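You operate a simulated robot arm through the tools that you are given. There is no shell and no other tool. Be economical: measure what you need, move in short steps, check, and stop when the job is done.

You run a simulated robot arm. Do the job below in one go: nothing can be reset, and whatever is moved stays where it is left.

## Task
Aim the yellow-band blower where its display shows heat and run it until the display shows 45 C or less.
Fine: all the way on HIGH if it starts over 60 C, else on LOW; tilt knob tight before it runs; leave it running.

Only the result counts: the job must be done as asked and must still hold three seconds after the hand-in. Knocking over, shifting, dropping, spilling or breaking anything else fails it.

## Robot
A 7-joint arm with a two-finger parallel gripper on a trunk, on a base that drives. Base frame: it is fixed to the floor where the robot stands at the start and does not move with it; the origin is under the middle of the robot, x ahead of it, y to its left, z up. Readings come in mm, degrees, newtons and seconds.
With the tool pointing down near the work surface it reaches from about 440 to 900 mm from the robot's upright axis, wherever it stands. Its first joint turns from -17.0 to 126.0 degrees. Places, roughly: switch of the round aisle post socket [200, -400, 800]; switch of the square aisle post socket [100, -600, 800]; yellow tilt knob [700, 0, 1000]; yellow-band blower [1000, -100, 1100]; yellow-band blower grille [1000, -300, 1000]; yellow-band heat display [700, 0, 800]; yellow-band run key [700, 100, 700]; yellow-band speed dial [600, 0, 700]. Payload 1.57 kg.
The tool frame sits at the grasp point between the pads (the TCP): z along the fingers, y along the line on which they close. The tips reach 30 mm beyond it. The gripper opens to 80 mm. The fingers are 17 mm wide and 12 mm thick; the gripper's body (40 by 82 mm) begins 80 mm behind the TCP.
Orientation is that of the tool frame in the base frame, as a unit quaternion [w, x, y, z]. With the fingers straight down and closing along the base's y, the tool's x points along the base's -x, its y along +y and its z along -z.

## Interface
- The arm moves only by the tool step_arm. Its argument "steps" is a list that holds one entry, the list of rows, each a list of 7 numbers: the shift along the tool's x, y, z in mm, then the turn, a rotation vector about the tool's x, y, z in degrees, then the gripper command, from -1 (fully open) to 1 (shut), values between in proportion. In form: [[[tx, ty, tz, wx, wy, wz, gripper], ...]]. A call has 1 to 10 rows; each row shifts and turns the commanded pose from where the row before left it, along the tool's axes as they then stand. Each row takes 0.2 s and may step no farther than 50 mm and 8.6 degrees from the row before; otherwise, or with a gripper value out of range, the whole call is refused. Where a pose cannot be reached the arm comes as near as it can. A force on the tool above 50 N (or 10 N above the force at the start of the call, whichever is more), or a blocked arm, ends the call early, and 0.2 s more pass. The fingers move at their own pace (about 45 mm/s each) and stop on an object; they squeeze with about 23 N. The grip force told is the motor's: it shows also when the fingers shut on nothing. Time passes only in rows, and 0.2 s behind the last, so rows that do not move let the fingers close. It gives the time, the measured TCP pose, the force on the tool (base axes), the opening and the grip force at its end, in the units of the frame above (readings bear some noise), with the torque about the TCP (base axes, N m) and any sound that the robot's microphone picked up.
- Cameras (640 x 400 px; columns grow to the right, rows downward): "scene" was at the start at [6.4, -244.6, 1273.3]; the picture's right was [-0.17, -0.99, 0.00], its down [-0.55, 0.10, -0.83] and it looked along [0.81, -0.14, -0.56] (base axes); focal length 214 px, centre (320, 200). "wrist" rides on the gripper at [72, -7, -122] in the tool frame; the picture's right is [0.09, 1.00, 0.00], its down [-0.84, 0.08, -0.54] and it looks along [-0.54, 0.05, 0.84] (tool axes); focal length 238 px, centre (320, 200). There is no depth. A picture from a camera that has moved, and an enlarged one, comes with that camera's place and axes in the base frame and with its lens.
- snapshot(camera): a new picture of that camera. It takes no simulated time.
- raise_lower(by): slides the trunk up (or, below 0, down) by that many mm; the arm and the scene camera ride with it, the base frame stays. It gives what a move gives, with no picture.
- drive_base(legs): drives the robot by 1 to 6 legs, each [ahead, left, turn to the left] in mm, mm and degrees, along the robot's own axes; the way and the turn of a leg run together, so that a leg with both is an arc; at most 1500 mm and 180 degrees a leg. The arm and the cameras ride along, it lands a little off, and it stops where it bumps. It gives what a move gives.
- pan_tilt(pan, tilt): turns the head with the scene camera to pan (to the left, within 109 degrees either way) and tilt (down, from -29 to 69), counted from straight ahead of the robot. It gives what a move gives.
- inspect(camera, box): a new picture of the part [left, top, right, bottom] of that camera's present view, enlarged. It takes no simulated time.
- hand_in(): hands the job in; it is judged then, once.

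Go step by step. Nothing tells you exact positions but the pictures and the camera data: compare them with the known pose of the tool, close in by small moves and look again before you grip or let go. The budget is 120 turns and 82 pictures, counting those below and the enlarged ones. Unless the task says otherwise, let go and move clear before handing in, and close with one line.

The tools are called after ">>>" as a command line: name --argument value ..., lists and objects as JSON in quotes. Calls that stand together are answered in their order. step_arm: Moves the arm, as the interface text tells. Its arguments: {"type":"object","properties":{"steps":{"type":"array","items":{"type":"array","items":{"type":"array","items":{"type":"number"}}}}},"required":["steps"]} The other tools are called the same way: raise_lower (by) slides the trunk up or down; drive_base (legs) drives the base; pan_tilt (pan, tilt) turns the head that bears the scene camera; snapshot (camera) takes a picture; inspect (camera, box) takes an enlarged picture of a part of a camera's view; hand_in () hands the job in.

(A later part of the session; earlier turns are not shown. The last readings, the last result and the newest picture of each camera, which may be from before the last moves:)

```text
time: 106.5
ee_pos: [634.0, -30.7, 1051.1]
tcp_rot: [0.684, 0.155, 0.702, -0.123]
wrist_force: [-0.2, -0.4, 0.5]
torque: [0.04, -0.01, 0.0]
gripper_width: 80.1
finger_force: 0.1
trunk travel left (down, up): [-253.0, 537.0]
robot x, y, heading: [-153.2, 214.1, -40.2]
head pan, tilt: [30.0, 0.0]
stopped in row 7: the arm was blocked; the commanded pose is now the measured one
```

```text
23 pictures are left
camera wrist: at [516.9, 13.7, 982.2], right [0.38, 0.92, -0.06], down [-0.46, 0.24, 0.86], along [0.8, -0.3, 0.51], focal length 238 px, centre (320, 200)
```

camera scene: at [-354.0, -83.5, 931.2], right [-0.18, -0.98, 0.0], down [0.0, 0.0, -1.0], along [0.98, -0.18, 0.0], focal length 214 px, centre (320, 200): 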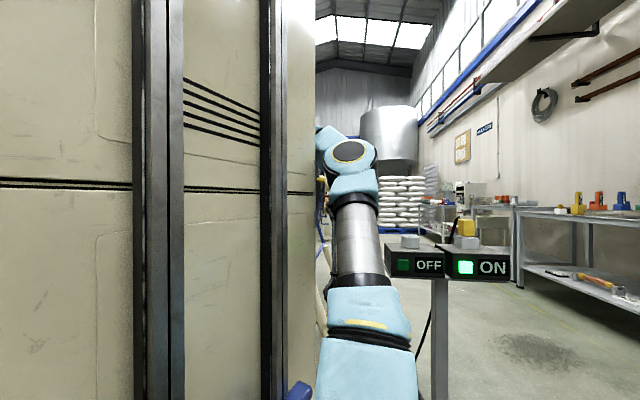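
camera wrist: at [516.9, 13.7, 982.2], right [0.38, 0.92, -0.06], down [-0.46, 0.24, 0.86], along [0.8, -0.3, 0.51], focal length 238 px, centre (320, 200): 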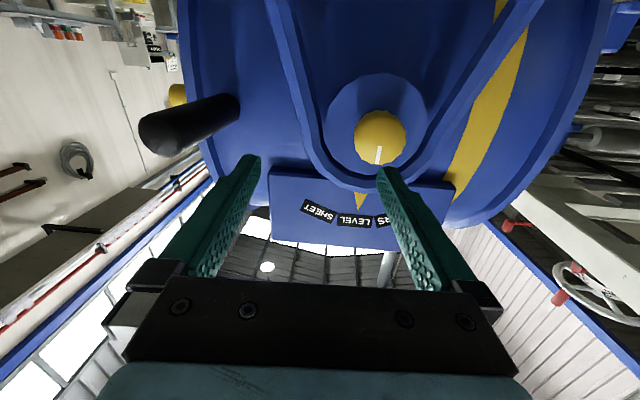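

I correct sideways with the base (50 mm), then advance with the arm.

>>> drive_base --legs '[[-15, 48, 0]]'

>>> step_arm --steps '[[[5, 0, 11, -1.5, 0, 0, -1], [5, 0, 11, -1.5, 0, 0, -1], [0, 0, 11, 0, 0, 0, -1]]]'

>>> snapshot --camera "wrist"

```text
time: 107.4
ee_pos: [652.1, 18.3, 1049.0]
tcp_rot: [0.684, 0.151, 0.703, -0.122]
wrist_force: [0.0, -0.6, -0.4]
torque: [0.01, 0.0, -0.01]
gripper_width: 80.1
finger_force: 0.1
trunk travel left (down, up): [-253.0, 537.0]
robot x, y, heading: [-131.6, 261.6, -40.2]
head pan, tilt: [30.0, 0.0]
```

```text
time: 108.2
ee_pos: [684.3, 13.5, 1037.9]
tcp_rot: [0.688, 0.132, 0.706, -0.107]
wrist_force: [-0.3, -0.2, 0.0]
torque: [-0.01, 0.0, 0.01]
gripper_width: 79.8
finger_force: 0.0
trunk travel left (down, up): [-253.0, 537.0]
robot x, y, heading: [-134.2, 263.4, -40.1]
head pan, tilt: [30.0, 0.0]
```

```text
22 pictures are left
camera wrist: at [566.1, 50.5, 970.1], right [0.33, 0.94, -0.06], down [-0.47, 0.22, 0.86], along [0.82, -0.25, 0.51], focal length 238 px, centre (320, 200)
```

wrist: 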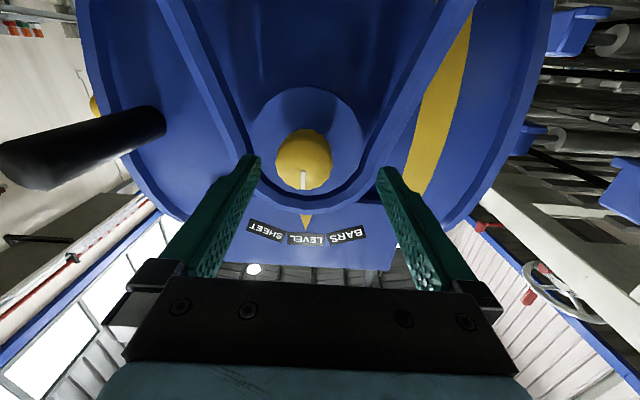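

12 mm to the right and 22 forward, then I grip and turn counter-clockwise.

>>> step_arm --steps '[[[0, -6, 8, 0, 0, 0, -1], [0, -6, 8, 0, 0, 0, -1], [0, 0, 7, 0, 0, 0, -1], [0, 0, 0, 0, 0, 0, 1], [0, 0, 0, 0, 0, 0, 1], [0, 0, 0, 0, 0, 0, 1], [0, 0, 0, 0, 0, 0, 1]]]'

>>> step_arm --steps '[[[0, 0, 0, 0, 0, -6, 1], [0, 0, 0, 0, 0, -6, 1], [0, 0, 0, 0, 0, -6, 1], [0, 0, 0, 0, 0, -6, 1], [0, 0, 0, 0, 0, -6, 1], [0, 0, 0, 0, 0, -6, 1], [0, 0, 0, 0, 0, -6, 1]]]'

>>> inspect --camera "wrist" --box '[220, 80, 420, 280]'

```text
time: 109.8
ee_pos: [701.8, -4.8, 1037.3]
tcp_rot: [0.688, 0.131, 0.706, -0.106]
wrist_force: [2.8, 1.2, 0.9]
torque: [0.02, -0.04, 0.38]
gripper_width: 43.9
finger_force: 30.2
trunk travel left (down, up): [-253.0, 537.0]
robot x, y, heading: [-133.6, 264.6, -39.9]
head pan, tilt: [30.0, 0.0]
```

```text
time: 111.4
ee_pos: [702.8, -6.8, 1038.3]
tcp_rot: [0.603, -0.13, 0.706, -0.347]
wrist_force: [-13.5, -3.2, -2.8]
torque: [-0.08, -0.21, -0.56]
gripper_width: 43.5
finger_force: 44.6
trunk travel left (down, up): [-253.0, 537.0]
robot x, y, heading: [-130.9, 262.5, -40.1]
head pan, tilt: [30.0, 0.0]
```

```text
2.00 times, centred on (320, 180) of wrist
camera zoom: at [567.7, -14.3, 991.9], right [0.21, 0.67, -0.71], down [-0.29, 0.74, 0.6], along [0.93, 0.08, 0.35], focal length 477 px, centre (320, 240)
```

zoom: 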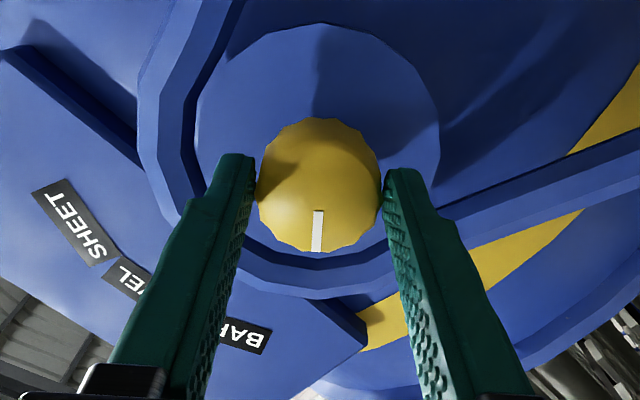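

The knob turns with the hand; I continue loosening by about 48° more.

>>> step_arm --steps '[[[0, 0, 0, 0, 0, -6, 1], [0, 0, 0, 0, 0, -6, 1], [0, 0, 0, 0, 0, -6, 1], [0, 0, 0, 0, 0, -6, 1], [0, 0, 0, 0, 0, -6, 1], [0, 0, 0, 0, 0, -6, 1], [0, 0, 0, 0, 0, -6, 1], [0, 0, 0, 0, 0, -6, 1]]]'

>>> snapshot --camera "wrist"

```text
time: 112.9
ee_pos: [698.8, -8.9, 1038.9]
tcp_rot: [0.462, -0.351, 0.621, -0.528]
wrist_force: [9.0, -1.8, 5.1]
torque: [-0.05, -0.18, -0.21]
gripper_width: 43.7
finger_force: 44.0
out of reach, approached as far as the arm can: row 7
trunk travel left (down, up): [-253.0, 537.0]
robot x, y, heading: [-133.4, 263.1, -40.1]
head pan, tilt: [30.0, 0.0]
stopped in row 7: the force on the tool passed its limit at 101 N (the readings are from after the stop); the commanded pose is now the measured one
```

```text
20 pictures are left
camera wrist: at [560.7, -35.1, 1034.0], right [0.02, 0.11, -0.99], down [-0.23, 0.97, 0.1], along [0.97, 0.23, 0.05], focal length 238 px, centre (320, 200)
```

wrist: 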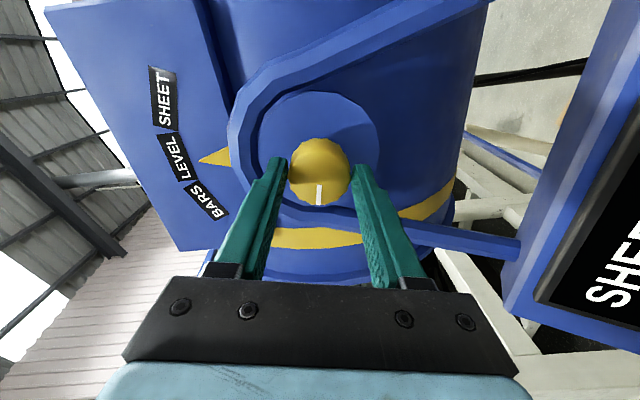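

The knob is now ~80° loosened. I release, back off and unroll the hand.

>>> step_arm --steps '[[[0, 0, 0, 0, 0, 0, -1], [0, 0, 0, 0, 0, 0, -1], [0, 0, 0, 0, 0, 0, -1], [0, 0, -20, 0, 0, 0, -1], [0, 0, -25, 0, 0, 8, -1], [0, 0, -25, 0, 0, 8, -1], [0, 0, -25, 0, 0, 8, -1], [0, 0, 0, 0, 0, 8, -1], [0, 0, 0, 0, 0, 8, -1], [0, 0, 0, 0, 0, 8, -1]]]'

>>> step_arm --steps '[[[0, -10, 0, 0, 0, 8, 1], [0, -10, 0, 0, 0, 8, 1], [0, -10, 0, 0, 0, 8, 1], [0, -10, 0, 0, 0, 8, 1], [0, -25, 0, 0, 0, 0, 1], [0, -25, 0, 0, 0, 0, 1], [0, -25, 0, 0, 0, 0, 1], [0, -25, 0, 0, 0, 0, 1]]]'

```text
time: 115.3
ee_pos: [630.6, -40.5, 992.9]
tcp_rot: [0.604, -0.043, 0.737, -0.301]
wrist_force: [0.3, 0.9, 0.0]
torque: [0.03, 0.01, -0.01]
gripper_width: 80.0
finger_force: 0.2
trunk travel left (down, up): [-253.0, 537.0]
robot x, y, heading: [-133.2, 265.3, -40.3]
head pan, tilt: [30.0, 0.0]
stopped in row 10: the arm was blocked; the commanded pose is now the measured one
```

```text
time: 117.1
ee_pos: [575.1, -145.9, 1010.1]
tcp_rot: [0.669, 0.153, 0.718, -0.118]
wrist_force: [1.5, 0.6, 0.3]
torque: [-0.01, 0.02, -0.03]
gripper_width: 0.1
finger_force: 21.5
trunk travel left (down, up): [-253.0, 537.0]
robot x, y, heading: [-129.0, 263.4, -40.3]
head pan, tilt: [30.0, 0.0]
```

I move under the handle and press up again, in small steps.

>>> step_arm --steps '[[[13, 3, 0, 0, -2, 0, 1], [4, 3, 10, 0, -2, 0, 1], [0, 3, 18, 0, 0, 0, 1], [0, 0, 18, 0, 0, 0, 1], [0, 0, 18, 0, 0, 0, 1], [0, 0, 18, 0, 0, 0, 1], [0, 0, 16, 0, 0, 0, 1]]]'

>>> step_arm --steps '[[[-6, 0, 0, 0, 0, 0, 1], [-6, 0, 0, 0, 0, 0, 1], [-6, 0, 0, 0, 0, 0, 1], [-6, 0, 0, 0, 0, 0, 1], [-6, 0, 0, 0, 0, 0, 1], [-6, 0, 0, 0, 0, 0, 1], [-6, 0, 0, 0, 0, 0, 1]]]'

>>> snapshot --camera "wrist"

```text
time: 118.7
ee_pos: [667.8, -175.0, 994.4]
tcp_rot: [0.694, 0.149, 0.693, -0.125]
wrist_force: [0.1, 0.4, -1.4]
torque: [-0.02, -0.02, 0.02]
gripper_width: 0.0
finger_force: 21.7
trunk travel left (down, up): [-253.0, 537.0]
robot x, y, heading: [-134.7, 261.0, -40.3]
head pan, tilt: [30.0, 0.0]
```

```text
time: 120.3
ee_pos: [666.5, -176.8, 1039.2]
tcp_rot: [0.695, 0.148, 0.692, -0.124]
wrist_force: [1.7, 0.2, -1.2]
torque: [-0.06, -0.03, -0.03]
gripper_width: 0.0
finger_force: 21.1
trunk travel left (down, up): [-253.0, 537.0]
robot x, y, heading: [-131.5, 261.9, -40.5]
head pan, tilt: [30.0, 0.0]
```

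```text
19 pictures are left
camera wrist: at [553.0, -133.6, 966.4], right [0.38, 0.92, -0.06], down [-0.48, 0.25, 0.84], along [0.79, -0.29, 0.54], focal length 238 px, centre (320, 200)
```

wrist: 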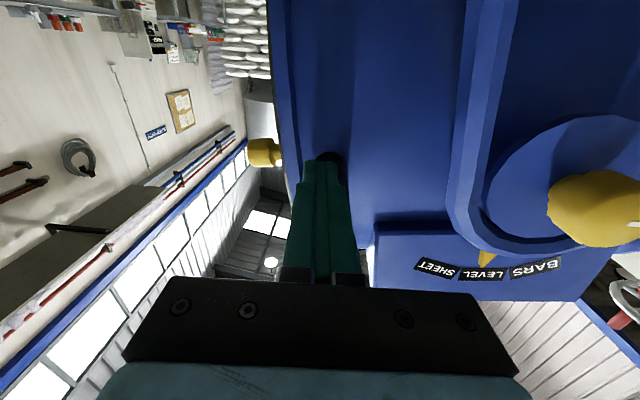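

The drum follows now with little force. I continue up 33 mm with slight leftward arc.

>>> step_arm --steps '[[[-6, 1, 0, 0, 0, -1, 1], [-6, 1, 0, 0, 0, -1, 1], [-6, 1, 0, 0, 0, -1, 1], [-6, 1, 0, 0, 0, -1, 1], [-5, 1, 0, 0, 0, -1, 1]]]'

>>> inspect --camera "wrist" --box '[360, 140, 600, 320]'

```text
time: 121.5
ee_pos: [670.7, -170.5, 1066.5]
tcp_rot: [0.689, 0.118, 0.698, -0.154]
wrist_force: [0.0, -0.4, 0.2]
torque: [-0.03, -0.01, 0.01]
gripper_width: 0.0
finger_force: 20.7
trunk travel left (down, up): [-253.0, 537.0]
robot x, y, heading: [-136.6, 259.3, -40.4]
head pan, tilt: [30.0, 0.0]
```

```text
2.22 times, centred on (480, 230) of wrist
camera zoom: at [552.9, -133.9, 995.4], right [0.37, 0.92, -0.14], down [-0.45, 0.32, 0.83], along [0.81, -0.24, 0.53], focal length 530 px, centre (-36, 133)
```

zoom: 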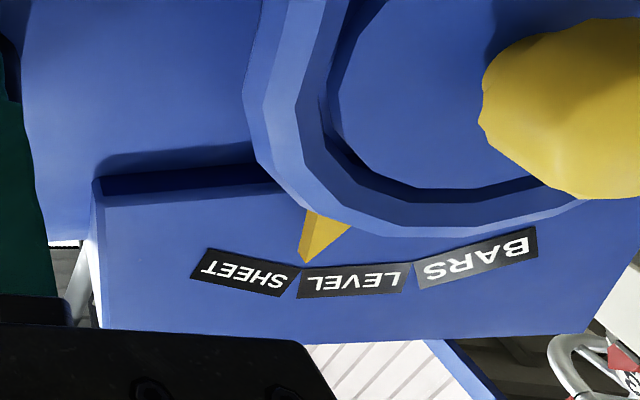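

By parallax comparison the pointer should be close to the middle of SHEET. I withdraw and go to the knob front to check squarely.

>>> step_arm --steps '[[[15, 0, 0, 0, 0, 0, 1], [5, 0, -25, 0, 0, 2, 1], [0, 0, -25, 0, 0, 3, 1], [0, 0, -25, 0, 0, 0, 1], [0, 0, -20, 0, 0, 0, 1], [0, 20, 0, 0, 0, 0, -1], [0, 25, 0, 0, 0, 0, -1], [0, 25, 0, 0, 0, 0, -1], [0, 25, 0, 0, 0, 0, -1]]]'

>>> step_arm --steps '[[[0, 20, 0, 0, 0, 0, -1], [0, 20, 0, 0, 0, 0, -1], [0, 20, 0, 0, 0, 0, -1], [0, 15, 0, 0, 0, 0, -1]]]'

>>> snapshot --camera "wrist"

```text
time: 123.5
ee_pos: [610.8, -70.4, 1049.4]
tcp_rot: [0.694, 0.16, 0.69, -0.131]
wrist_force: [-0.1, -1.1, 0.2]
torque: [0.03, -0.04, -0.01]
gripper_width: 80.1
finger_force: 0.1
trunk travel left (down, up): [-253.0, 537.0]
robot x, y, heading: [-134.2, 261.7, -40.2]
head pan, tilt: [30.0, 0.0]
```

```text
time: 124.7
ee_pos: [642.3, -29.6, 1051.6]
tcp_rot: [0.692, 0.173, 0.687, -0.143]
wrist_force: [-0.4, -0.2, 0.1]
torque: [-0.01, -0.03, 0.0]
gripper_width: 79.8
finger_force: 0.2
trunk travel left (down, up): [-253.0, 537.0]
robot x, y, heading: [-132.2, 266.9, -40.2]
head pan, tilt: [30.0, 0.0]
stopped in row 4: the arm was blocked; the commanded pose is now the measured one
```

```text
17 pictures are left
camera wrist: at [530.8, 21.2, 981.0], right [0.43, 0.9, -0.05], down [-0.47, 0.27, 0.84], along [0.77, -0.34, 0.54], focal length 238 px, centre (320, 200)
```

wrist: 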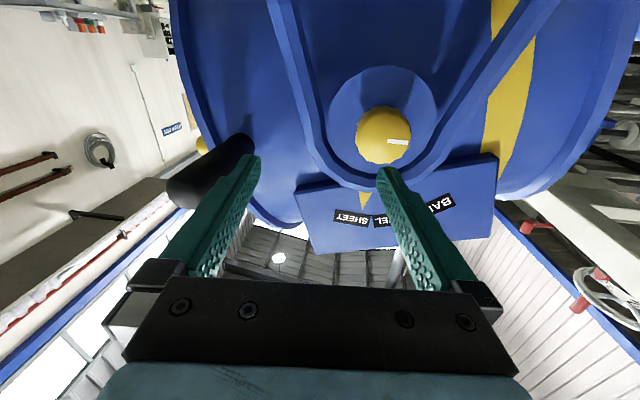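

The drum held; SHEET seems a little short of centre. I zoom in to judge.

>>> inspect --camera "wrist" --box '[290, 90, 490, 260]'

```text
2.35 times, centred on (390, 175) of wrist
camera zoom: at [530.8, 21.2, 981.0], right [0.43, 0.9, -0.05], down [-0.47, 0.27, 0.84], along [0.77, -0.34, 0.54], focal length 561 px, centre (155, 259)
```

zoom: 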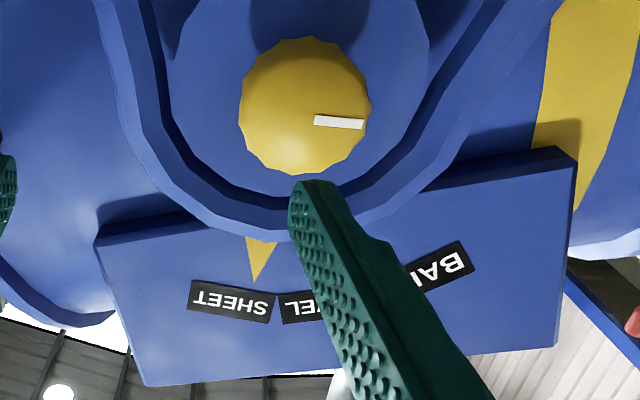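

It is about 3–4° short of centre, so I return to the handle for another 11 mm of lift.

>>> step_arm --steps '[[[5, 0, -20, 0, 0, 0, 1], [5, 0, -20, 0, 0, 0, 1], [5, -25, -20, -1, 0, 0, 1], [0, -25, 0, -1, 0, 0, 1], [0, -25, 0, -1, 0, 0, 1], [0, -25, 0, 0, 0, 0, 1], [0, -25, 0, 0, 0, 0, 1]]]'

```text
time: 126.3
ee_pos: [543.0, -89.6, 1032.8]
tcp_rot: [0.697, 0.141, 0.693, -0.118]
wrist_force: [0.0, -0.1, -0.3]
torque: [-0.02, -0.02, -0.01]
gripper_width: 0.0
finger_force: 21.2
trunk travel left (down, up): [-253.0, 537.0]
robot x, y, heading: [-132.8, 262.6, -40.0]
head pan, tilt: [30.0, 0.0]
```

>>> step_arm --steps '[[[0, -15, 10, 0, 0, 0, 1], [0, -15, 20, 0, 0, 0, 1], [0, 0, 20, 0, 0, 0, 1], [0, 0, 20, 0, 0, 0, 1], [0, 0, 20, 0, 0, 0, 1], [0, 0, 20, 0, 0, 0, 1], [0, 0, 20, 0, 0, 0, 1], [0, 0, 17, 0, 0, 0, 1]]]'

```text
time: 128.1
ee_pos: [668.1, -178.0, 1031.4]
tcp_rot: [0.696, 0.145, 0.693, -0.121]
wrist_force: [0.2, -1.0, -0.3]
torque: [0.01, 0.03, -0.02]
gripper_width: 0.1
finger_force: 20.9
trunk travel left (down, up): [-253.0, 537.0]
robot x, y, heading: [-131.8, 264.5, -40.2]
head pan, tilt: [30.0, 0.0]
```

>>> step_arm --steps '[[[-8, 2, 0, 0, 0, 0, 1], [-8, 2, 0, 0, 0, 0, 1], [-8, 2, 0, 0, 0, 0, 1], [-7, 2, 0, 0, 0, 0, 1], [-6, 0, 0, 0, 0, 0, 1], [-5, 0, 0, 0, 0, 0, 1], [-4, 0, 0, 0, 0, 0, 1]]]'

```text
time: 129.7
ee_pos: [669.7, -173.4, 1076.6]
tcp_rot: [0.696, 0.145, 0.693, -0.121]
wrist_force: [-0.1, 1.3, -2.5]
torque: [0.0, -0.02, -0.02]
gripper_width: 0.0
finger_force: 20.9
trunk travel left (down, up): [-253.0, 537.0]
robot x, y, heading: [-129.4, 262.5, -40.3]
head pan, tilt: [30.0, 0.0]
```

Lift done. I withdraw and return toward the knob.

>>> step_arm --steps '[[[15, 0, 0, 0, 0, 0, 1], [10, 0, -25, 0, 0, 0, 1], [0, 0, -25, 0, 0, 0, 1], [0, 0, -25, 0, 0, 0, 1], [0, 0, -15, 0, 0, 0, 1], [0, 20, 0, 0, 0, 0, -1], [0, 25, 0, 0, 0, 0, -1], [0, 25, 0, 0, 0, 0, -1], [0, 20, 0, 0, 0, 0, -1]]]'

```text
time: 131.7
ee_pos: [614.2, -70.7, 1057.9]
tcp_rot: [0.698, 0.15, 0.69, -0.123]
wrist_force: [-0.9, 0.3, 1.1]
torque: [0.01, -0.01, -0.04]
gripper_width: 80.1
finger_force: 0.1
trunk travel left (down, up): [-253.0, 537.0]
robot x, y, heading: [-134.4, 259.1, -40.4]
head pan, tilt: [30.0, 0.0]
```

I shift the base so the tool stands in front of the knob.

>>> drive_base --legs '[[-19, 93, 0]]'

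>>> step_arm --steps '[[[6, 0, 0, -2, 0, -5, -1], [6, 0, 0, -1, 0, -5, -1], [6, 0, 0, 0, 0, -5, -1], [0, 0, 0, 0, 0, -5, -1], [0, 0, 0, 0, 0, -5, -1]]]'

>>> snapshot --camera "wrist"

```text
time: 132.9
ee_pos: [659.6, 13.8, 1057.3]
tcp_rot: [0.697, 0.149, 0.691, -0.121]
wrist_force: [0.2, -0.3, 0.4]
torque: [0.02, -0.01, 0.02]
gripper_width: 80.2
finger_force: 0.0
trunk travel left (down, up): [-253.0, 537.0]
robot x, y, heading: [-89.3, 346.4, -40.3]
head pan, tilt: [30.0, 0.0]
```

```text
time: 134.1
ee_pos: [661.6, 15.1, 1039.3]
tcp_rot: [0.659, -0.022, 0.707, -0.254]
wrist_force: [0.0, 0.7, 0.5]
torque: [0.01, 0.0, -0.01]
gripper_width: 80.0
finger_force: 0.0
trunk travel left (down, up): [-253.0, 537.0]
robot x, y, heading: [-85.2, 347.5, -40.3]
head pan, tilt: [30.0, 0.0]
```

```text
15 pictures are left
camera wrist: at [536.2, 23.7, 976.2], right [0.29, 0.83, -0.47], down [-0.38, 0.55, 0.74], along [0.88, -0.04, 0.48], focal length 238 px, centre (320, 200)
```

wrist: 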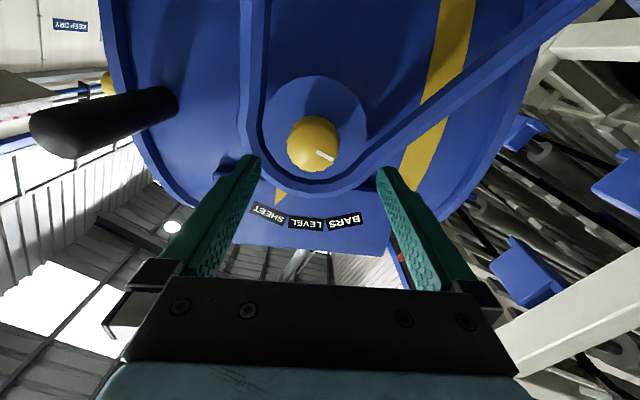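

>>> inspect --camera "wrist" --box '[220, 120, 380, 250]'

```text
3.08 times, centred on (300, 185) of wrist
camera zoom: at [536.2, 23.7, 976.2], right [0.29, 0.83, -0.47], down [-0.38, 0.55, 0.74], along [0.88, -0.04, 0.48], focal length 733 px, centre (382, 246)
```

zoom: 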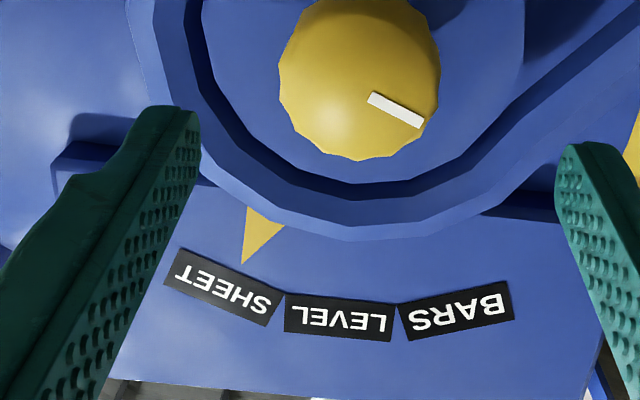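

SHEET is well centred under the pointer. I advance, grip and tighten clockwise.

>>> step_arm --steps '[[[1, -3, 12, 0, 0, 0, -1], [1, -3, 12, 0, 0, 0, -1], [0, 0, 12, 0, 0, 0, -1], [0, 0, 7, 0, 0, 0, -1], [0, 0, 0, 0, 0, 0, 1], [0, 0, 0, 0, 0, 0, 1], [0, 0, 0, 0, 0, 0, 1], [0, 0, 0, 0, 0, 0, 1]]]'

>>> step_arm --steps '[[[0, 0, 0, 0, 0, 6, 1], [0, 0, 0, 0, 0, 6, 1], [0, 0, 0, 0, 0, 6, 1], [0, 0, 0, 0, 0, 6, 1], [0, 0, 0, 0, 0, 6, 1], [0, 0, 0, 0, 0, 6, 1], [0, 0, 0, 0, 0, 6, 1], [0, 0, 0, 0, 0, 6, 1]]]'

```text
time: 135.9
ee_pos: [704.3, -6.5, 1039.5]
tcp_rot: [0.658, -0.019, 0.707, -0.258]
wrist_force: [-2.1, -21.8, 9.2]
torque: [0.05, 0.13, -0.31]
gripper_width: 43.1
finger_force: 29.7
trunk travel left (down, up): [-253.0, 537.0]
robot x, y, heading: [-87.1, 345.8, -40.0]
head pan, tilt: [30.0, 0.0]
```

```text
time: 137.7
ee_pos: [702.0, -4.7, 1037.4]
tcp_rot: [0.706, 0.269, 0.655, 0.034]
wrist_force: [4.9, -28.7, 14.6]
torque: [0.0, -0.21, 0.21]
gripper_width: 43.2
finger_force: 45.3
trunk travel left (down, up): [-253.0, 537.0]
robot x, y, heading: [-84.4, 346.5, -40.3]
head pan, tilt: [30.0, 0.0]
```

It turned 48° smoothly. I continue clockwise.

>>> step_arm --steps '[[[0, 0, 0, 0, 0, 5, 1], [0, 0, 0, 0, 0, 5, 1], [0, 0, 0, 0, 0, 5, 1], [0, 0, 0, 0, 0, 5, 1], [0, 0, 0, 0, 0, 5, 1], [0, 0, 0, 0, 0, 5, 1], [0, 0, 0, 0, 0, 5, 1], [0, 0, 0, 0, 0, 5, 1], [0, 0, 0, 0, 0, 5, 1], [0, 0, 0, 0, 0, 5, 1]]]'

>>> snapshot --camera "wrist"

```text
time: 139.9
ee_pos: [704.2, 0.6, 1037.2]
tcp_rot: [0.624, 0.518, 0.483, 0.332]
wrist_force: [3.9, -8.9, 10.6]
torque: [-0.68, -0.39, -0.08]
gripper_width: 43.8
finger_force: 44.6
trunk travel left (down, up): [-253.0, 537.0]
robot x, y, heading: [-85.4, 350.3, -40.1]
head pan, tilt: [30.0, 0.0]
```

```text
13 pictures are left
camera wrist: at [610.7, 105.1, 1013.9], right [0.12, 0.33, 0.94], down [-0.77, -0.57, 0.29], along [0.63, -0.75, 0.18], focal length 238 px, centre (320, 200)
```

wrist: 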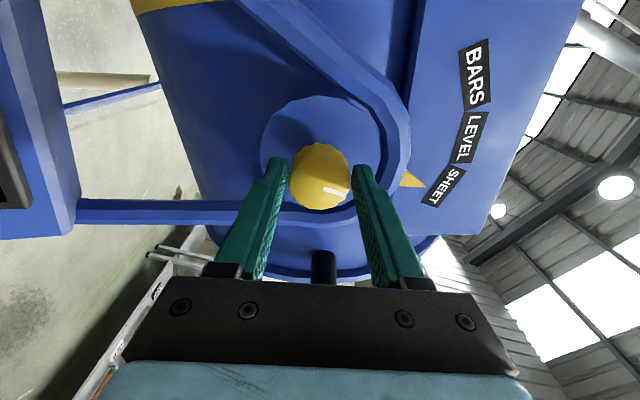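

The mark is slightly past 12 o'clock and torque has risen to ~0.5 Nm. I turn a bit more to make sure it is tight.

>>> step_arm --steps '[[[0, 0, 0, 0, 0, 5, 1], [0, 0, 0, 0, 0, 5, 1], [0, 0, 0, 0, 0, 5, 1], [0, 0, 0, 0, 0, 0, 1]]]'

>>> inspect --camera "wrist" --box '[220, 80, 500, 260]'

```text
time: 140.9
ee_pos: [704.1, 2.2, 1039.4]
tcp_rot: [0.574, 0.575, 0.412, 0.411]
wrist_force: [15.1, 13.7, 20.6]
torque: [-0.75, -0.47, 0.98]
gripper_width: 42.7
finger_force: 44.3
trunk travel left (down, up): [-253.0, 537.0]
robot x, y, heading: [-86.3, 344.5, -40.3]
head pan, tilt: [30.0, 0.0]
```

```text
2.22 times, centred on (360, 170) of wrist
camera zoom: at [611.6, 111.0, 1033.8], right [0.03, 0.09, 1.0], down [-0.78, -0.62, 0.08], along [0.62, -0.78, 0.05], focal length 530 px, centre (231, 267)
```

zoom: 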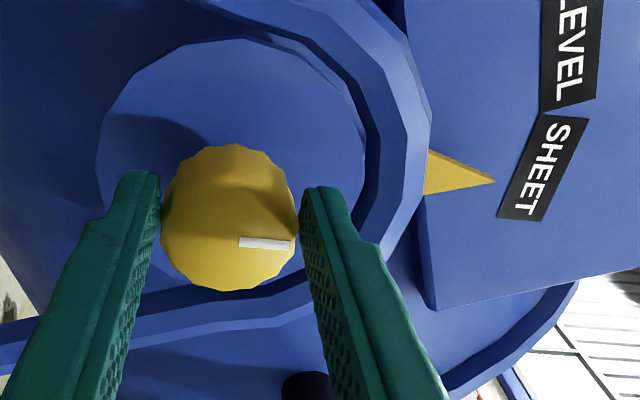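

The torque saturates and the mark stays at 12 o'clock, so the knob is tight with SHEET centred. I release, back off and unroll.

>>> step_arm --steps '[[[0, 0, 0, 0, 0, 0, -1], [0, 0, 0, 0, 0, 0, -1], [0, 0, 0, 0, 0, 0, -1], [0, 0, -20, 0, 0, 0, -1], [0, 0, -25, 0, 0, -8, -1], [0, 0, -25, 0, 0, -8, -1], [0, 0, -25, 0, 0, -8, -1], [0, 0, -10, 0, 0, -8, -1], [0, 0, 0, 0, 0, -8, -1], [0, 0, 0, 0, 0, -8, -1]]]'

>>> step_arm --steps '[[[0, 0, 0, 0, 0, -8, -1], [0, 0, 0, 0, 0, -8, -1], [0, 0, 0, 0, 4, -8, -1], [0, 0, 0, 0, 4, -8, -1], [0, 0, 0, 0, 4, -6, -1], [0, 0, 0, 0, 4, 0, -1], [0, 0, 0, 0, 4, 0, -1]]]'

```text
time: 143.3
ee_pos: [605.5, -5.4, 1024.1]
tcp_rot: [0.688, 0.38, 0.607, 0.122]
wrist_force: [-0.2, 0.5, 0.7]
torque: [0.02, 0.03, 0.01]
gripper_width: 80.2
finger_force: 0.0
trunk travel left (down, up): [-253.0, 537.0]
robot x, y, heading: [-87.0, 346.2, -40.0]
head pan, tilt: [30.0, 0.0]
stopped in row 10: the arm was blocked; the commanded pose is now the measured one
```

```text
refused: row 3 steps farther than a row can; nothing moved
```

>>> step_arm --steps '[[[0, 0, -3, 0, 0, -7, -1], [0, 0, -3, 0, 0, -7, -1], [0, 0, -3, 0, 0, -7, -1], [0, 0, -3, 0, 0, -7, -1], [0, 0, -3, 0, 0, -7, -1], [0, 0, -3, 0, 0, -7, -1], [0, 0, 0, 0, 5, 0, -1], [0, 0, 0, 0, 5, 0, -1], [0, 0, 0, 0, 5, 0, -1], [0, 0, 0, 0, 5, 0, -1]]]'

>>> raise_lower --by -200

>>> snapshot --camera "wrist"

```text
time: 145.5
ee_pos: [588.2, 5.4, 1028.5]
tcp_rot: [0.554, 0.155, 0.811, -0.105]
wrist_force: [0.4, -0.3, 0.0]
torque: [-0.03, 0.02, -0.03]
gripper_width: 79.8
finger_force: 0.2
trunk travel left (down, up): [-253.0, 537.0]
robot x, y, heading: [-91.5, 343.6, -40.1]
head pan, tilt: [30.0, 0.0]
```

```text
time: 147.6
ee_pos: [585.1, 3.4, 828.6]
tcp_rot: [0.556, 0.158, 0.809, -0.108]
wrist_force: [-0.2, -0.3, 0.3]
torque: [0.06, 0.03, -0.03]
gripper_width: 79.7
finger_force: 0.0
trunk travel left (down, up): [-53.0, 737.0]
robot x, y, heading: [-86.4, 346.3, -40.0]
head pan, tilt: [30.0, 0.0]
```

```text
11 pictures are left
camera wrist: at [454.0, 49.6, 806.2], right [0.34, 0.94, -0.08], down [-0.16, 0.15, 0.98], along [0.93, -0.32, 0.2], focal length 238 px, centre (320, 200)
```

wrist: 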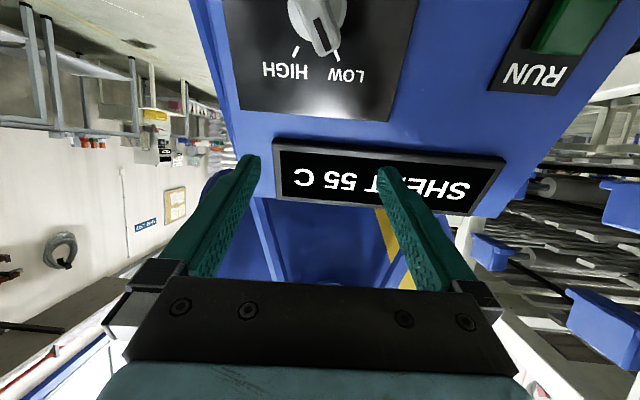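

I see the dial near (605,-16,728) and RUN near (650,128,728). I move to a standoff in front of the dial for a close look.

>>> step_arm --steps '[[[16, -3, -5, 0, 0, 0, -1], [16, -3, -5, 0, 0, 0, -1], [16, -3, -5, 0, 0, 0, -1], [16, -3, -5, 0, 0, 0, -1], [15, -3, -1, 0, 0, 0, -1]]]'

>>> inspect --camera "wrist" --box '[200, 0, 600, 250]'

```text
time: 149.0
ee_pos: [533.1, -17.7, 760.8]
tcp_rot: [0.555, 0.175, 0.806, -0.113]
wrist_force: [0.7, -0.2, -0.2]
torque: [0.01, -0.01, 0.0]
gripper_width: 79.9
finger_force: 0.1
trunk travel left (down, up): [-53.0, 737.0]
robot x, y, heading: [-87.5, 346.5, -40.0]
head pan, tilt: [30.0, 0.0]
stopped in row 5: the arm was blocked; the commanded pose is now the measured one
```

```text
1.60 times, centred on (400, 125) of wrist
camera zoom: at [403.0, 34.0, 738.5], right [0.38, 0.92, -0.07], down [-0.16, 0.14, 0.98], along [0.91, -0.36, 0.2], focal length 381 px, centre (192, 320)
```

zoom: 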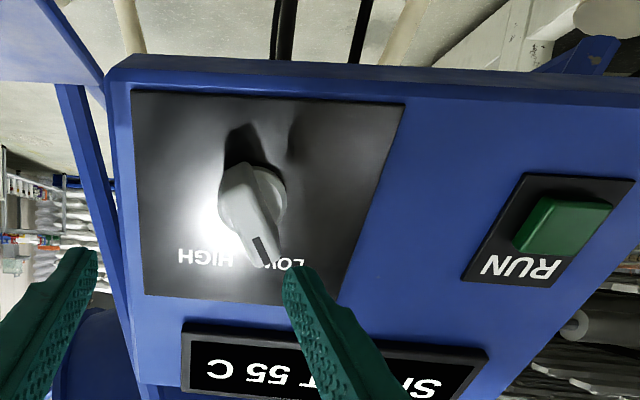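

The dial pointer is just short of LOW. I align the tool with the dial using a small base shift and arm move.

>>> drive_base --legs '[[-8, 29, 0]]'

>>> step_arm --steps '[[[6, 0, 8, 0, 0, -5, -1], [6, 0, 8, 0, 0, -5, -1], [5, 0, 8, 0, 0, -5, -1]]]'

>>> snapshot --camera "wrist"

```text
time: 149.9
ee_pos: [544.7, 9.5, 760.3]
tcp_rot: [0.553, 0.174, 0.807, -0.113]
wrist_force: [0.3, -0.3, -0.6]
torque: [0.02, 0.02, -0.02]
gripper_width: 80.0
finger_force: 0.0
trunk travel left (down, up): [-53.0, 737.0]
robot x, y, heading: [-73.0, 377.2, -40.5]
head pan, tilt: [30.0, 0.0]
```

```text
time: 150.7
ee_pos: [560.4, 4.4, 734.4]
tcp_rot: [0.533, 0.065, 0.823, -0.185]
wrist_force: [-0.2, -0.4, -0.1]
torque: [0.02, -0.01, -0.05]
gripper_width: 80.0
finger_force: 0.1
trunk travel left (down, up): [-53.0, 737.0]
robot x, y, heading: [-75.1, 374.8, -40.2]
head pan, tilt: [30.0, 0.0]
```

```text
9 pictures are left
camera wrist: at [423.5, 38.0, 717.1], right [0.27, 0.91, -0.32], down [-0.08, 0.35, 0.93], along [0.96, -0.22, 0.17], focal length 238 px, centre (320, 200)
```

wrist: 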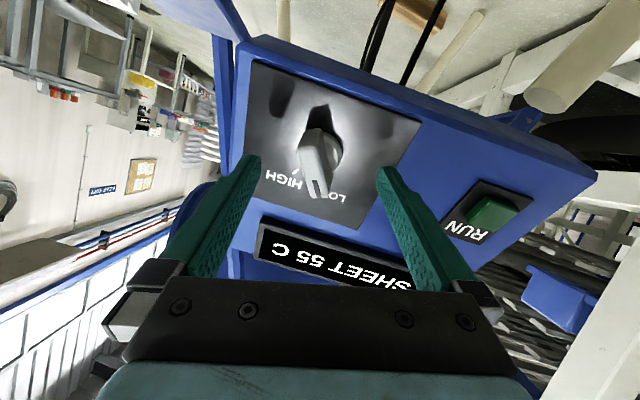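

The dial is centred with its fin aligned to the fingers. I advance 30 mm and close.

>>> step_arm --steps '[[[0, 0, 8, 0, 0, 0, -1], [0, 0, 8, 0, 0, 0, -1], [0, 0, 7, 0, 0, 0, -1], [0, 0, 7, 0, 0, 0, -1]]]'

>>> step_arm --steps '[[[0, 0, 0, 0, 0, 0, 0.5], [0, 0, 0, 0, 0, 0, 1], [0, 0, 0, 0, 0, 0, 1], [0, 0, 0, 0, 0, 0, 1], [0, 0, 0, 0, 0, 0, 1]]]'

>>> snapshot --camera "wrist"

```text
time: 151.7
ee_pos: [584.2, -9.0, 723.8]
tcp_rot: [0.534, 0.067, 0.822, -0.185]
wrist_force: [0.3, -0.4, 0.4]
torque: [-0.02, 0.0, 0.03]
gripper_width: 80.0
finger_force: 0.0
trunk travel left (down, up): [-53.0, 737.0]
robot x, y, heading: [-74.3, 375.0, -40.3]
head pan, tilt: [30.0, 0.0]
```

```text
time: 152.9
ee_pos: [584.6, -8.8, 723.9]
tcp_rot: [0.533, 0.068, 0.823, -0.186]
wrist_force: [-4.1, -8.6, 0.8]
torque: [0.34, 0.23, 0.32]
gripper_width: 19.4
finger_force: 25.3
trunk travel left (down, up): [-53.0, 737.0]
robot x, y, heading: [-75.2, 371.9, -40.2]
head pan, tilt: [30.0, 0.0]
```

```text
8 pictures are left
camera wrist: at [448.6, 24.7, 705.9], right [0.27, 0.91, -0.32], down [-0.08, 0.35, 0.93], along [0.96, -0.23, 0.17], focal length 238 px, centre (320, 200)
```

wrist: 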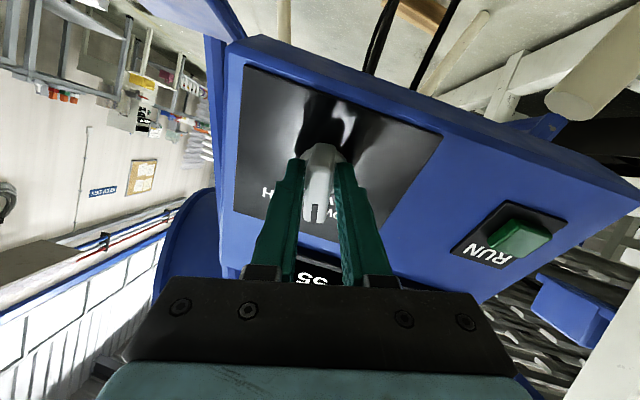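

Gripped. I turn counter-clockwise (toward LOW) in small steps, watching torque.

>>> step_arm --steps '[[[0, 0, 0, 0, 0, -4, 1], [0, 0, 0, 0, 0, -4, 1], [0, 0, 0, 0, 0, -4, 1], [0, 0, 0, 0, 0, 0, 1]]]'

>>> step_arm --steps '[[[0, 0, 0, 0, 0, -4, 1], [0, 0, 0, 0, 0, -4, 1], [0, 0, 0, 0, 0, 0, 1]]]'

>>> step_arm --steps '[[[0, 0, 0, 0, 0, -4, 1], [0, 0, 0, 0, 0, -4, 1], [0, 0, 0, 0, 0, 0, 1]]]'

```text
time: 153.9
ee_pos: [585.2, -11.3, 726.5]
tcp_rot: [0.51, -0.018, 0.825, -0.242]
wrist_force: [-3.4, -26.9, 8.8]
torque: [0.49, 0.34, 0.19]
gripper_width: 20.1
finger_force: 33.6
trunk travel left (down, up): [-53.0, 737.0]
robot x, y, heading: [-70.9, 374.6, -40.4]
head pan, tilt: [30.0, 0.0]
```

```text
time: 154.7
ee_pos: [584.7, -11.3, 725.7]
tcp_rot: [0.492, -0.075, 0.822, -0.277]
wrist_force: [-1.6, -31.0, 17.5]
torque: [0.7, -0.14, -0.02]
gripper_width: 20.3
finger_force: 34.6
trunk travel left (down, up): [-53.0, 737.0]
robot x, y, heading: [-73.9, 373.1, -40.2]
head pan, tilt: [30.0, 0.0]
```

```text
time: 155.5
ee_pos: [583.3, -10.2, 724.3]
tcp_rot: [0.47, -0.131, 0.815, -0.312]
wrist_force: [-8.8, -30.9, 13.0]
torque: [0.88, -0.38, 0.1]
gripper_width: 22.9
finger_force: 35.7
trunk travel left (down, up): [-53.0, 737.0]
robot x, y, heading: [-75.0, 373.2, -40.4]
head pan, tilt: [30.0, 0.0]
```

Torque rose and the fingers were wedged open, so the dial is at its stop. I release, retreat and look.

>>> step_arm --steps '[[[0, 0, 0, 0, 0, 0, 0.2], [0, 0, 0, 0, 0, 0, -0.5], [0, 0, 0, 0, 0, 0, -1], [0, 0, 0, 0, 0, 0, -1], [0, 0, -12, 0, 0, 0, -1], [0, 0, -20, 0, 0, 4, -1], [0, 0, -20, 0, 0, 5, -1], [0, 0, -20, 0, 0, 5, -1], [0, 0, 0, 0, 0, 5, -1]]]'

>>> inspect --camera "wrist" --box '[180, 40, 600, 300]'

```text
time: 157.5
ee_pos: [524.1, 4.5, 742.7]
tcp_rot: [0.512, 0.013, 0.828, -0.227]
wrist_force: [-0.1, 0.9, 0.3]
torque: [0.02, 0.03, 0.02]
gripper_width: 80.2
finger_force: 0.0
trunk travel left (down, up): [-53.0, 737.0]
robot x, y, heading: [-73.2, 374.9, -40.3]
head pan, tilt: [30.0, 0.0]
```

```text
1.52 times, centred on (390, 170) of wrist
camera zoom: at [385.0, 31.5, 730.2], right [0.21, 0.87, -0.44], down [-0.04, 0.46, 0.89], along [0.98, -0.17, 0.13], focal length 363 px, centre (213, 246)
```

zoom: 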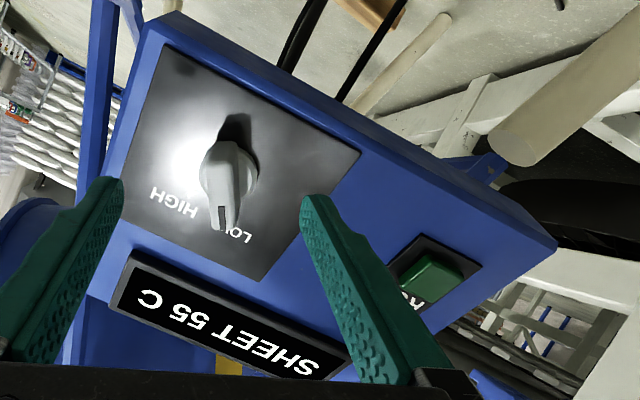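

The dial looks the same as before, suggesting it was already against the LOW stop. I check it from higher up to be certain.

>>> raise_lower --by 150

>>> step_arm --steps '[[[0, 0, 0, 0, 6, 4, 1], [0, 0, 0, 0, 6, 4, 1], [0, 0, 0, 0, 6, 4, 1], [0, 0, 0, 0, 6, 4, 1], [0, 0, 0, 0, 6, 4, 1]]]'

>>> inspect --camera "wrist" --box '[180, 0, 560, 240]'

```text
time: 159.2
ee_pos: [523.1, 5.9, 896.1]
tcp_rot: [0.513, 0.01, 0.828, -0.226]
wrist_force: [-0.8, 0.8, -0.2]
torque: [0.01, 0.0, -0.02]
gripper_width: 80.1
finger_force: 0.0
trunk travel left (down, up): [-203.0, 587.0]
robot x, y, heading: [-73.3, 375.1, -40.2]
head pan, tilt: [30.0, 0.0]
```

```text
time: 160.4
ee_pos: [524.8, 21.9, 902.9]
tcp_rot: [0.319, 0.2, 0.918, -0.125]
wrist_force: [-0.4, 0.9, 0.3]
torque: [0.02, 0.0, -0.01]
gripper_width: 0.0
finger_force: 14.3
trunk travel left (down, up): [-203.0, 587.0]
robot x, y, heading: [-74.2, 373.1, -40.2]
head pan, tilt: [30.0, 0.0]
```

```text
1.67 times, centred on (370, 120) of wrist
camera zoom: at [405.5, 81.5, 951.7], right [0.38, 0.91, -0.16], down [0.34, 0.02, 0.94], along [0.86, -0.41, -0.3], focal length 397 px, centre (237, 333)
```

zoom: 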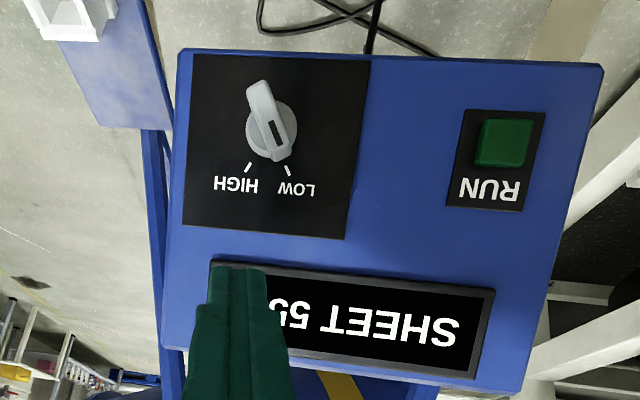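

From here the dial pointer clearly lines up with the LOW mark at its stop. RUN is at about (660,131,719); I turn the base left 11° to bring the tool in front of it and pitch up.

>>> drive_base --legs '[[0, 0, 11]]'

>>> step_arm --steps '[[[0, 0, 0, 0, -5, 0, 1], [0, 0, 0, 0, -5, 0, 1], [0, 0, 0, 0, -5, 0, 1], [0, 0, 0, 0, -5, 0, 1], [0, 0, 0, 0, -5, 0, 1]]]'

>>> raise_lower --by -140

>>> snapshot --camera "wrist"

```text
time: 161.6
ee_pos: [582.7, 144.0, 900.5]
tcp_rot: [0.329, 0.112, 0.933, -0.095]
wrist_force: [0.4, 0.0, 0.8]
torque: [0.01, 0.01, -0.02]
gripper_width: 0.0
finger_force: 21.2
trunk travel left (down, up): [-203.0, 587.0]
robot x, y, heading: [-77.4, 374.2, -29.0]
head pan, tilt: [30.0, 0.0]
```

```text
time: 162.9
ee_pos: [582.4, 108.5, 901.7]
tcp_rot: [0.522, 0.115, 0.836, -0.125]
wrist_force: [0.6, -0.1, 0.2]
torque: [-0.02, -0.02, 0.0]
gripper_width: 0.1
finger_force: 21.4
trunk travel left (down, up): [-203.0, 587.0]
robot x, y, heading: [-73.1, 376.6, -28.8]
head pan, tilt: [30.0, 0.0]
stopped in row 5: the arm was blocked; the commanded pose is now the measured one
```

```text
time: 164.6
ee_pos: [582.8, 107.4, 761.3]
tcp_rot: [0.521, 0.115, 0.836, -0.126]
wrist_force: [0.2, 0.7, 1.0]
torque: [0.01, 0.03, 0.01]
gripper_width: 0.2
finger_force: 21.7
trunk travel left (down, up): [-63.0, 727.0]
robot x, y, heading: [-73.8, 374.8, -29.1]
head pan, tilt: [30.0, 0.0]
```

```text
5 pictures are left
camera wrist: at [446.8, 146.0, 749.2], right [0.28, 0.94, -0.17], down [-0.07, 0.2, 0.98], along [0.96, -0.26, 0.12], focal length 238 px, centre (320, 200)
```

wrist: 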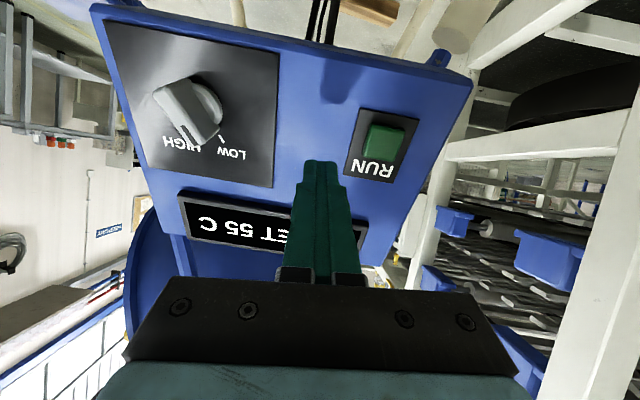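

RUN is at about (656,133,717). I shift the base left ~51 mm and the arm 12 mm down to aim at it.

>>> drive_base --legs '[[-9, 51, 0]]'

>>> step_arm --steps '[[[6, 0, 5, 0, 0, 0, 1], [6, 0, 5, 0, 0, 0, 1]]]'

>>> snapshot --camera "wrist"

```text
time: 165.6
ee_pos: [599.2, 157.0, 761.1]
tcp_rot: [0.521, 0.115, 0.836, -0.126]
wrist_force: [1.0, -0.5, 0.3]
torque: [0.03, 0.03, 0.01]
gripper_width: 0.0
finger_force: 21.2
trunk travel left (down, up): [-63.0, 727.0]
robot x, y, heading: [-56.2, 426.0, -29.0]
head pan, tilt: [30.0, 0.0]
```

```text
time: 166.2
ee_pos: [604.0, 156.1, 745.7]
tcp_rot: [0.52, 0.113, 0.837, -0.127]
wrist_force: [0.4, 0.1, 1.0]
torque: [-0.02, 0.01, 0.0]
gripper_width: 0.0
finger_force: 21.5
trunk travel left (down, up): [-63.0, 727.0]
robot x, y, heading: [-58.7, 430.9, -28.8]
head pan, tilt: [30.0, 0.0]
```

```text
4 pictures are left
camera wrist: at [467.5, 195.2, 733.5], right [0.28, 0.94, -0.18], down [-0.07, 0.2, 0.98], along [0.96, -0.26, 0.12], focal length 238 px, centre (320, 200)
```

wrist: 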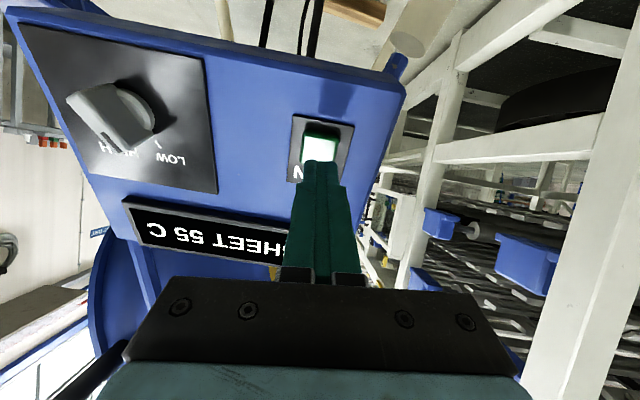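

The key looks lit, perhaps already pressed. I back off slightly, wait a couple of seconds, and look.

>>> step_arm --steps '[[[0, 0, -15, 0, 0, 0, 1], [0, 0, -10, 0, 0, 0, 1], [0, 0, 0, 0, 0, 0, 1], [0, 0, 0, 0, 0, 0, 1], [0, 0, 0, 0, 0, 0, 1], [0, 0, 0, 0, 0, 0, 1], [0, 0, 0, 0, 0, 0, 1], [0, 0, 0, 0, 0, 0, 1], [0, 0, 0, 0, 0, 0, 1], [0, 0, 0, 0, 0, 0, 1]]]'

>>> snapshot --camera "wrist"

```text
time: 168.3
ee_pos: [583.7, 150.0, 749.2]
tcp_rot: [0.514, 0.124, 0.839, -0.129]
wrist_force: [-0.3, -0.1, -0.7]
torque: [0.03, 0.03, -0.01]
gripper_width: 0.1
finger_force: 21.5
trunk travel left (down, up): [-63.0, 727.0]
robot x, y, heading: [-55.0, 425.9, -28.9]
head pan, tilt: [30.0, 0.0]
```

```text
3 pictures are left
camera wrist: at [448.1, 191.3, 740.1], right [0.3, 0.94, -0.17], down [-0.06, 0.2, 0.98], along [0.95, -0.28, 0.11], focal length 238 px, centre (320, 200)
```

wrist: 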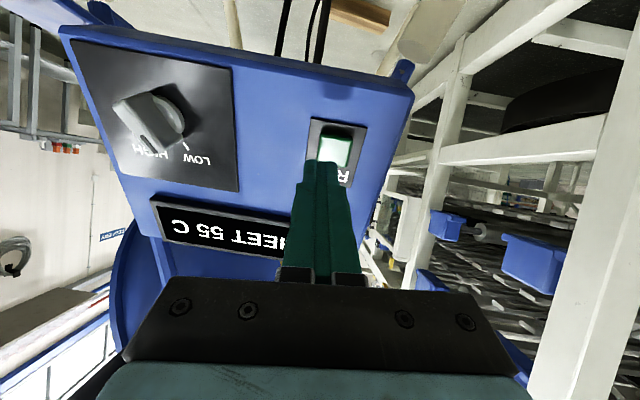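

No sound and still 55 C: the brightness was glare. I return to the aim line and press.

>>> step_arm --steps '[[[0, 7, 10, 0, 0, 0, 1], [0, 7, 10, 0, 0, 0, 1], [0, 0, 8, 0, 0, 0, 1], [0, 0, 6, 0, 0, 0, 1]]]'

```text
time: 169.3
ee_pos: [613.9, 162.2, 741.2]
tcp_rot: [0.52, 0.117, 0.836, -0.128]
wrist_force: [0.0, -0.2, -0.9]
torque: [-0.01, -0.02, 0.01]
gripper_width: 0.0
finger_force: 21.4
trunk travel left (down, up): [-63.0, 727.0]
robot x, y, heading: [-59.7, 425.1, -29.1]
head pan, tilt: [30.0, 0.0]
```

>>> step_arm --steps '[[[2, -9, 2, 0, 0, 0, 1], [1, 0, 5, 0, 0, 0, 1], [0, 0, 5, 0, 0, 0, 1], [0, 0, 4, 0, 0, 0, 1]]]'

```text
time: 170.3
ee_pos: [624.9, 155.8, 732.0]
tcp_rot: [0.52, 0.114, 0.836, -0.128]
wrist_force: [0.1, 0.4, 0.4]
torque: [0.0, 0.01, -0.04]
gripper_width: 0.1
finger_force: 21.0
trunk travel left (down, up): [-63.0, 727.0]
robot x, y, heading: [-58.5, 420.3, -29.0]
head pan, tilt: [30.0, 0.0]
```

>>> step_arm --steps '[[[0, -7, 2, 0, 0, 0, 1], [0, 0, 4, 0, 0, 0, 1], [0, 0, 4, 0, 0, 0, 1], [0, 0, 4, 0, 0, 0, 1]]]'

>>> snapshot --camera "wrist"

```text
time: 171.3
ee_pos: [634.6, 142.7, 727.2]
tcp_rot: [0.52, 0.113, 0.837, -0.127]
wrist_force: [-1.9, 1.5, 1.3]
torque: [0.02, 0.07, 0.01]
gripper_width: 0.0
finger_force: 21.6
trunk travel left (down, up): [-63.0, 727.0]
robot x, y, heading: [-57.8, 424.9, -29.1]
head pan, tilt: [30.0, 0.0]
heard: click
```

```text
2 pictures are left
camera wrist: at [498.0, 180.6, 715.2], right [0.28, 0.94, -0.18], down [-0.07, 0.2, 0.98], along [0.96, -0.26, 0.12], focal length 238 px, centre (320, 200)
```

wrist: 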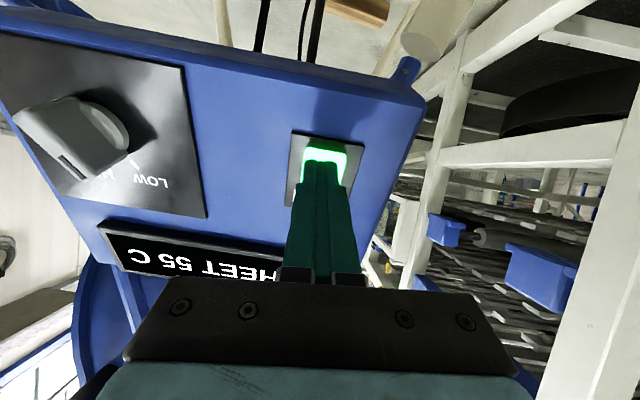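

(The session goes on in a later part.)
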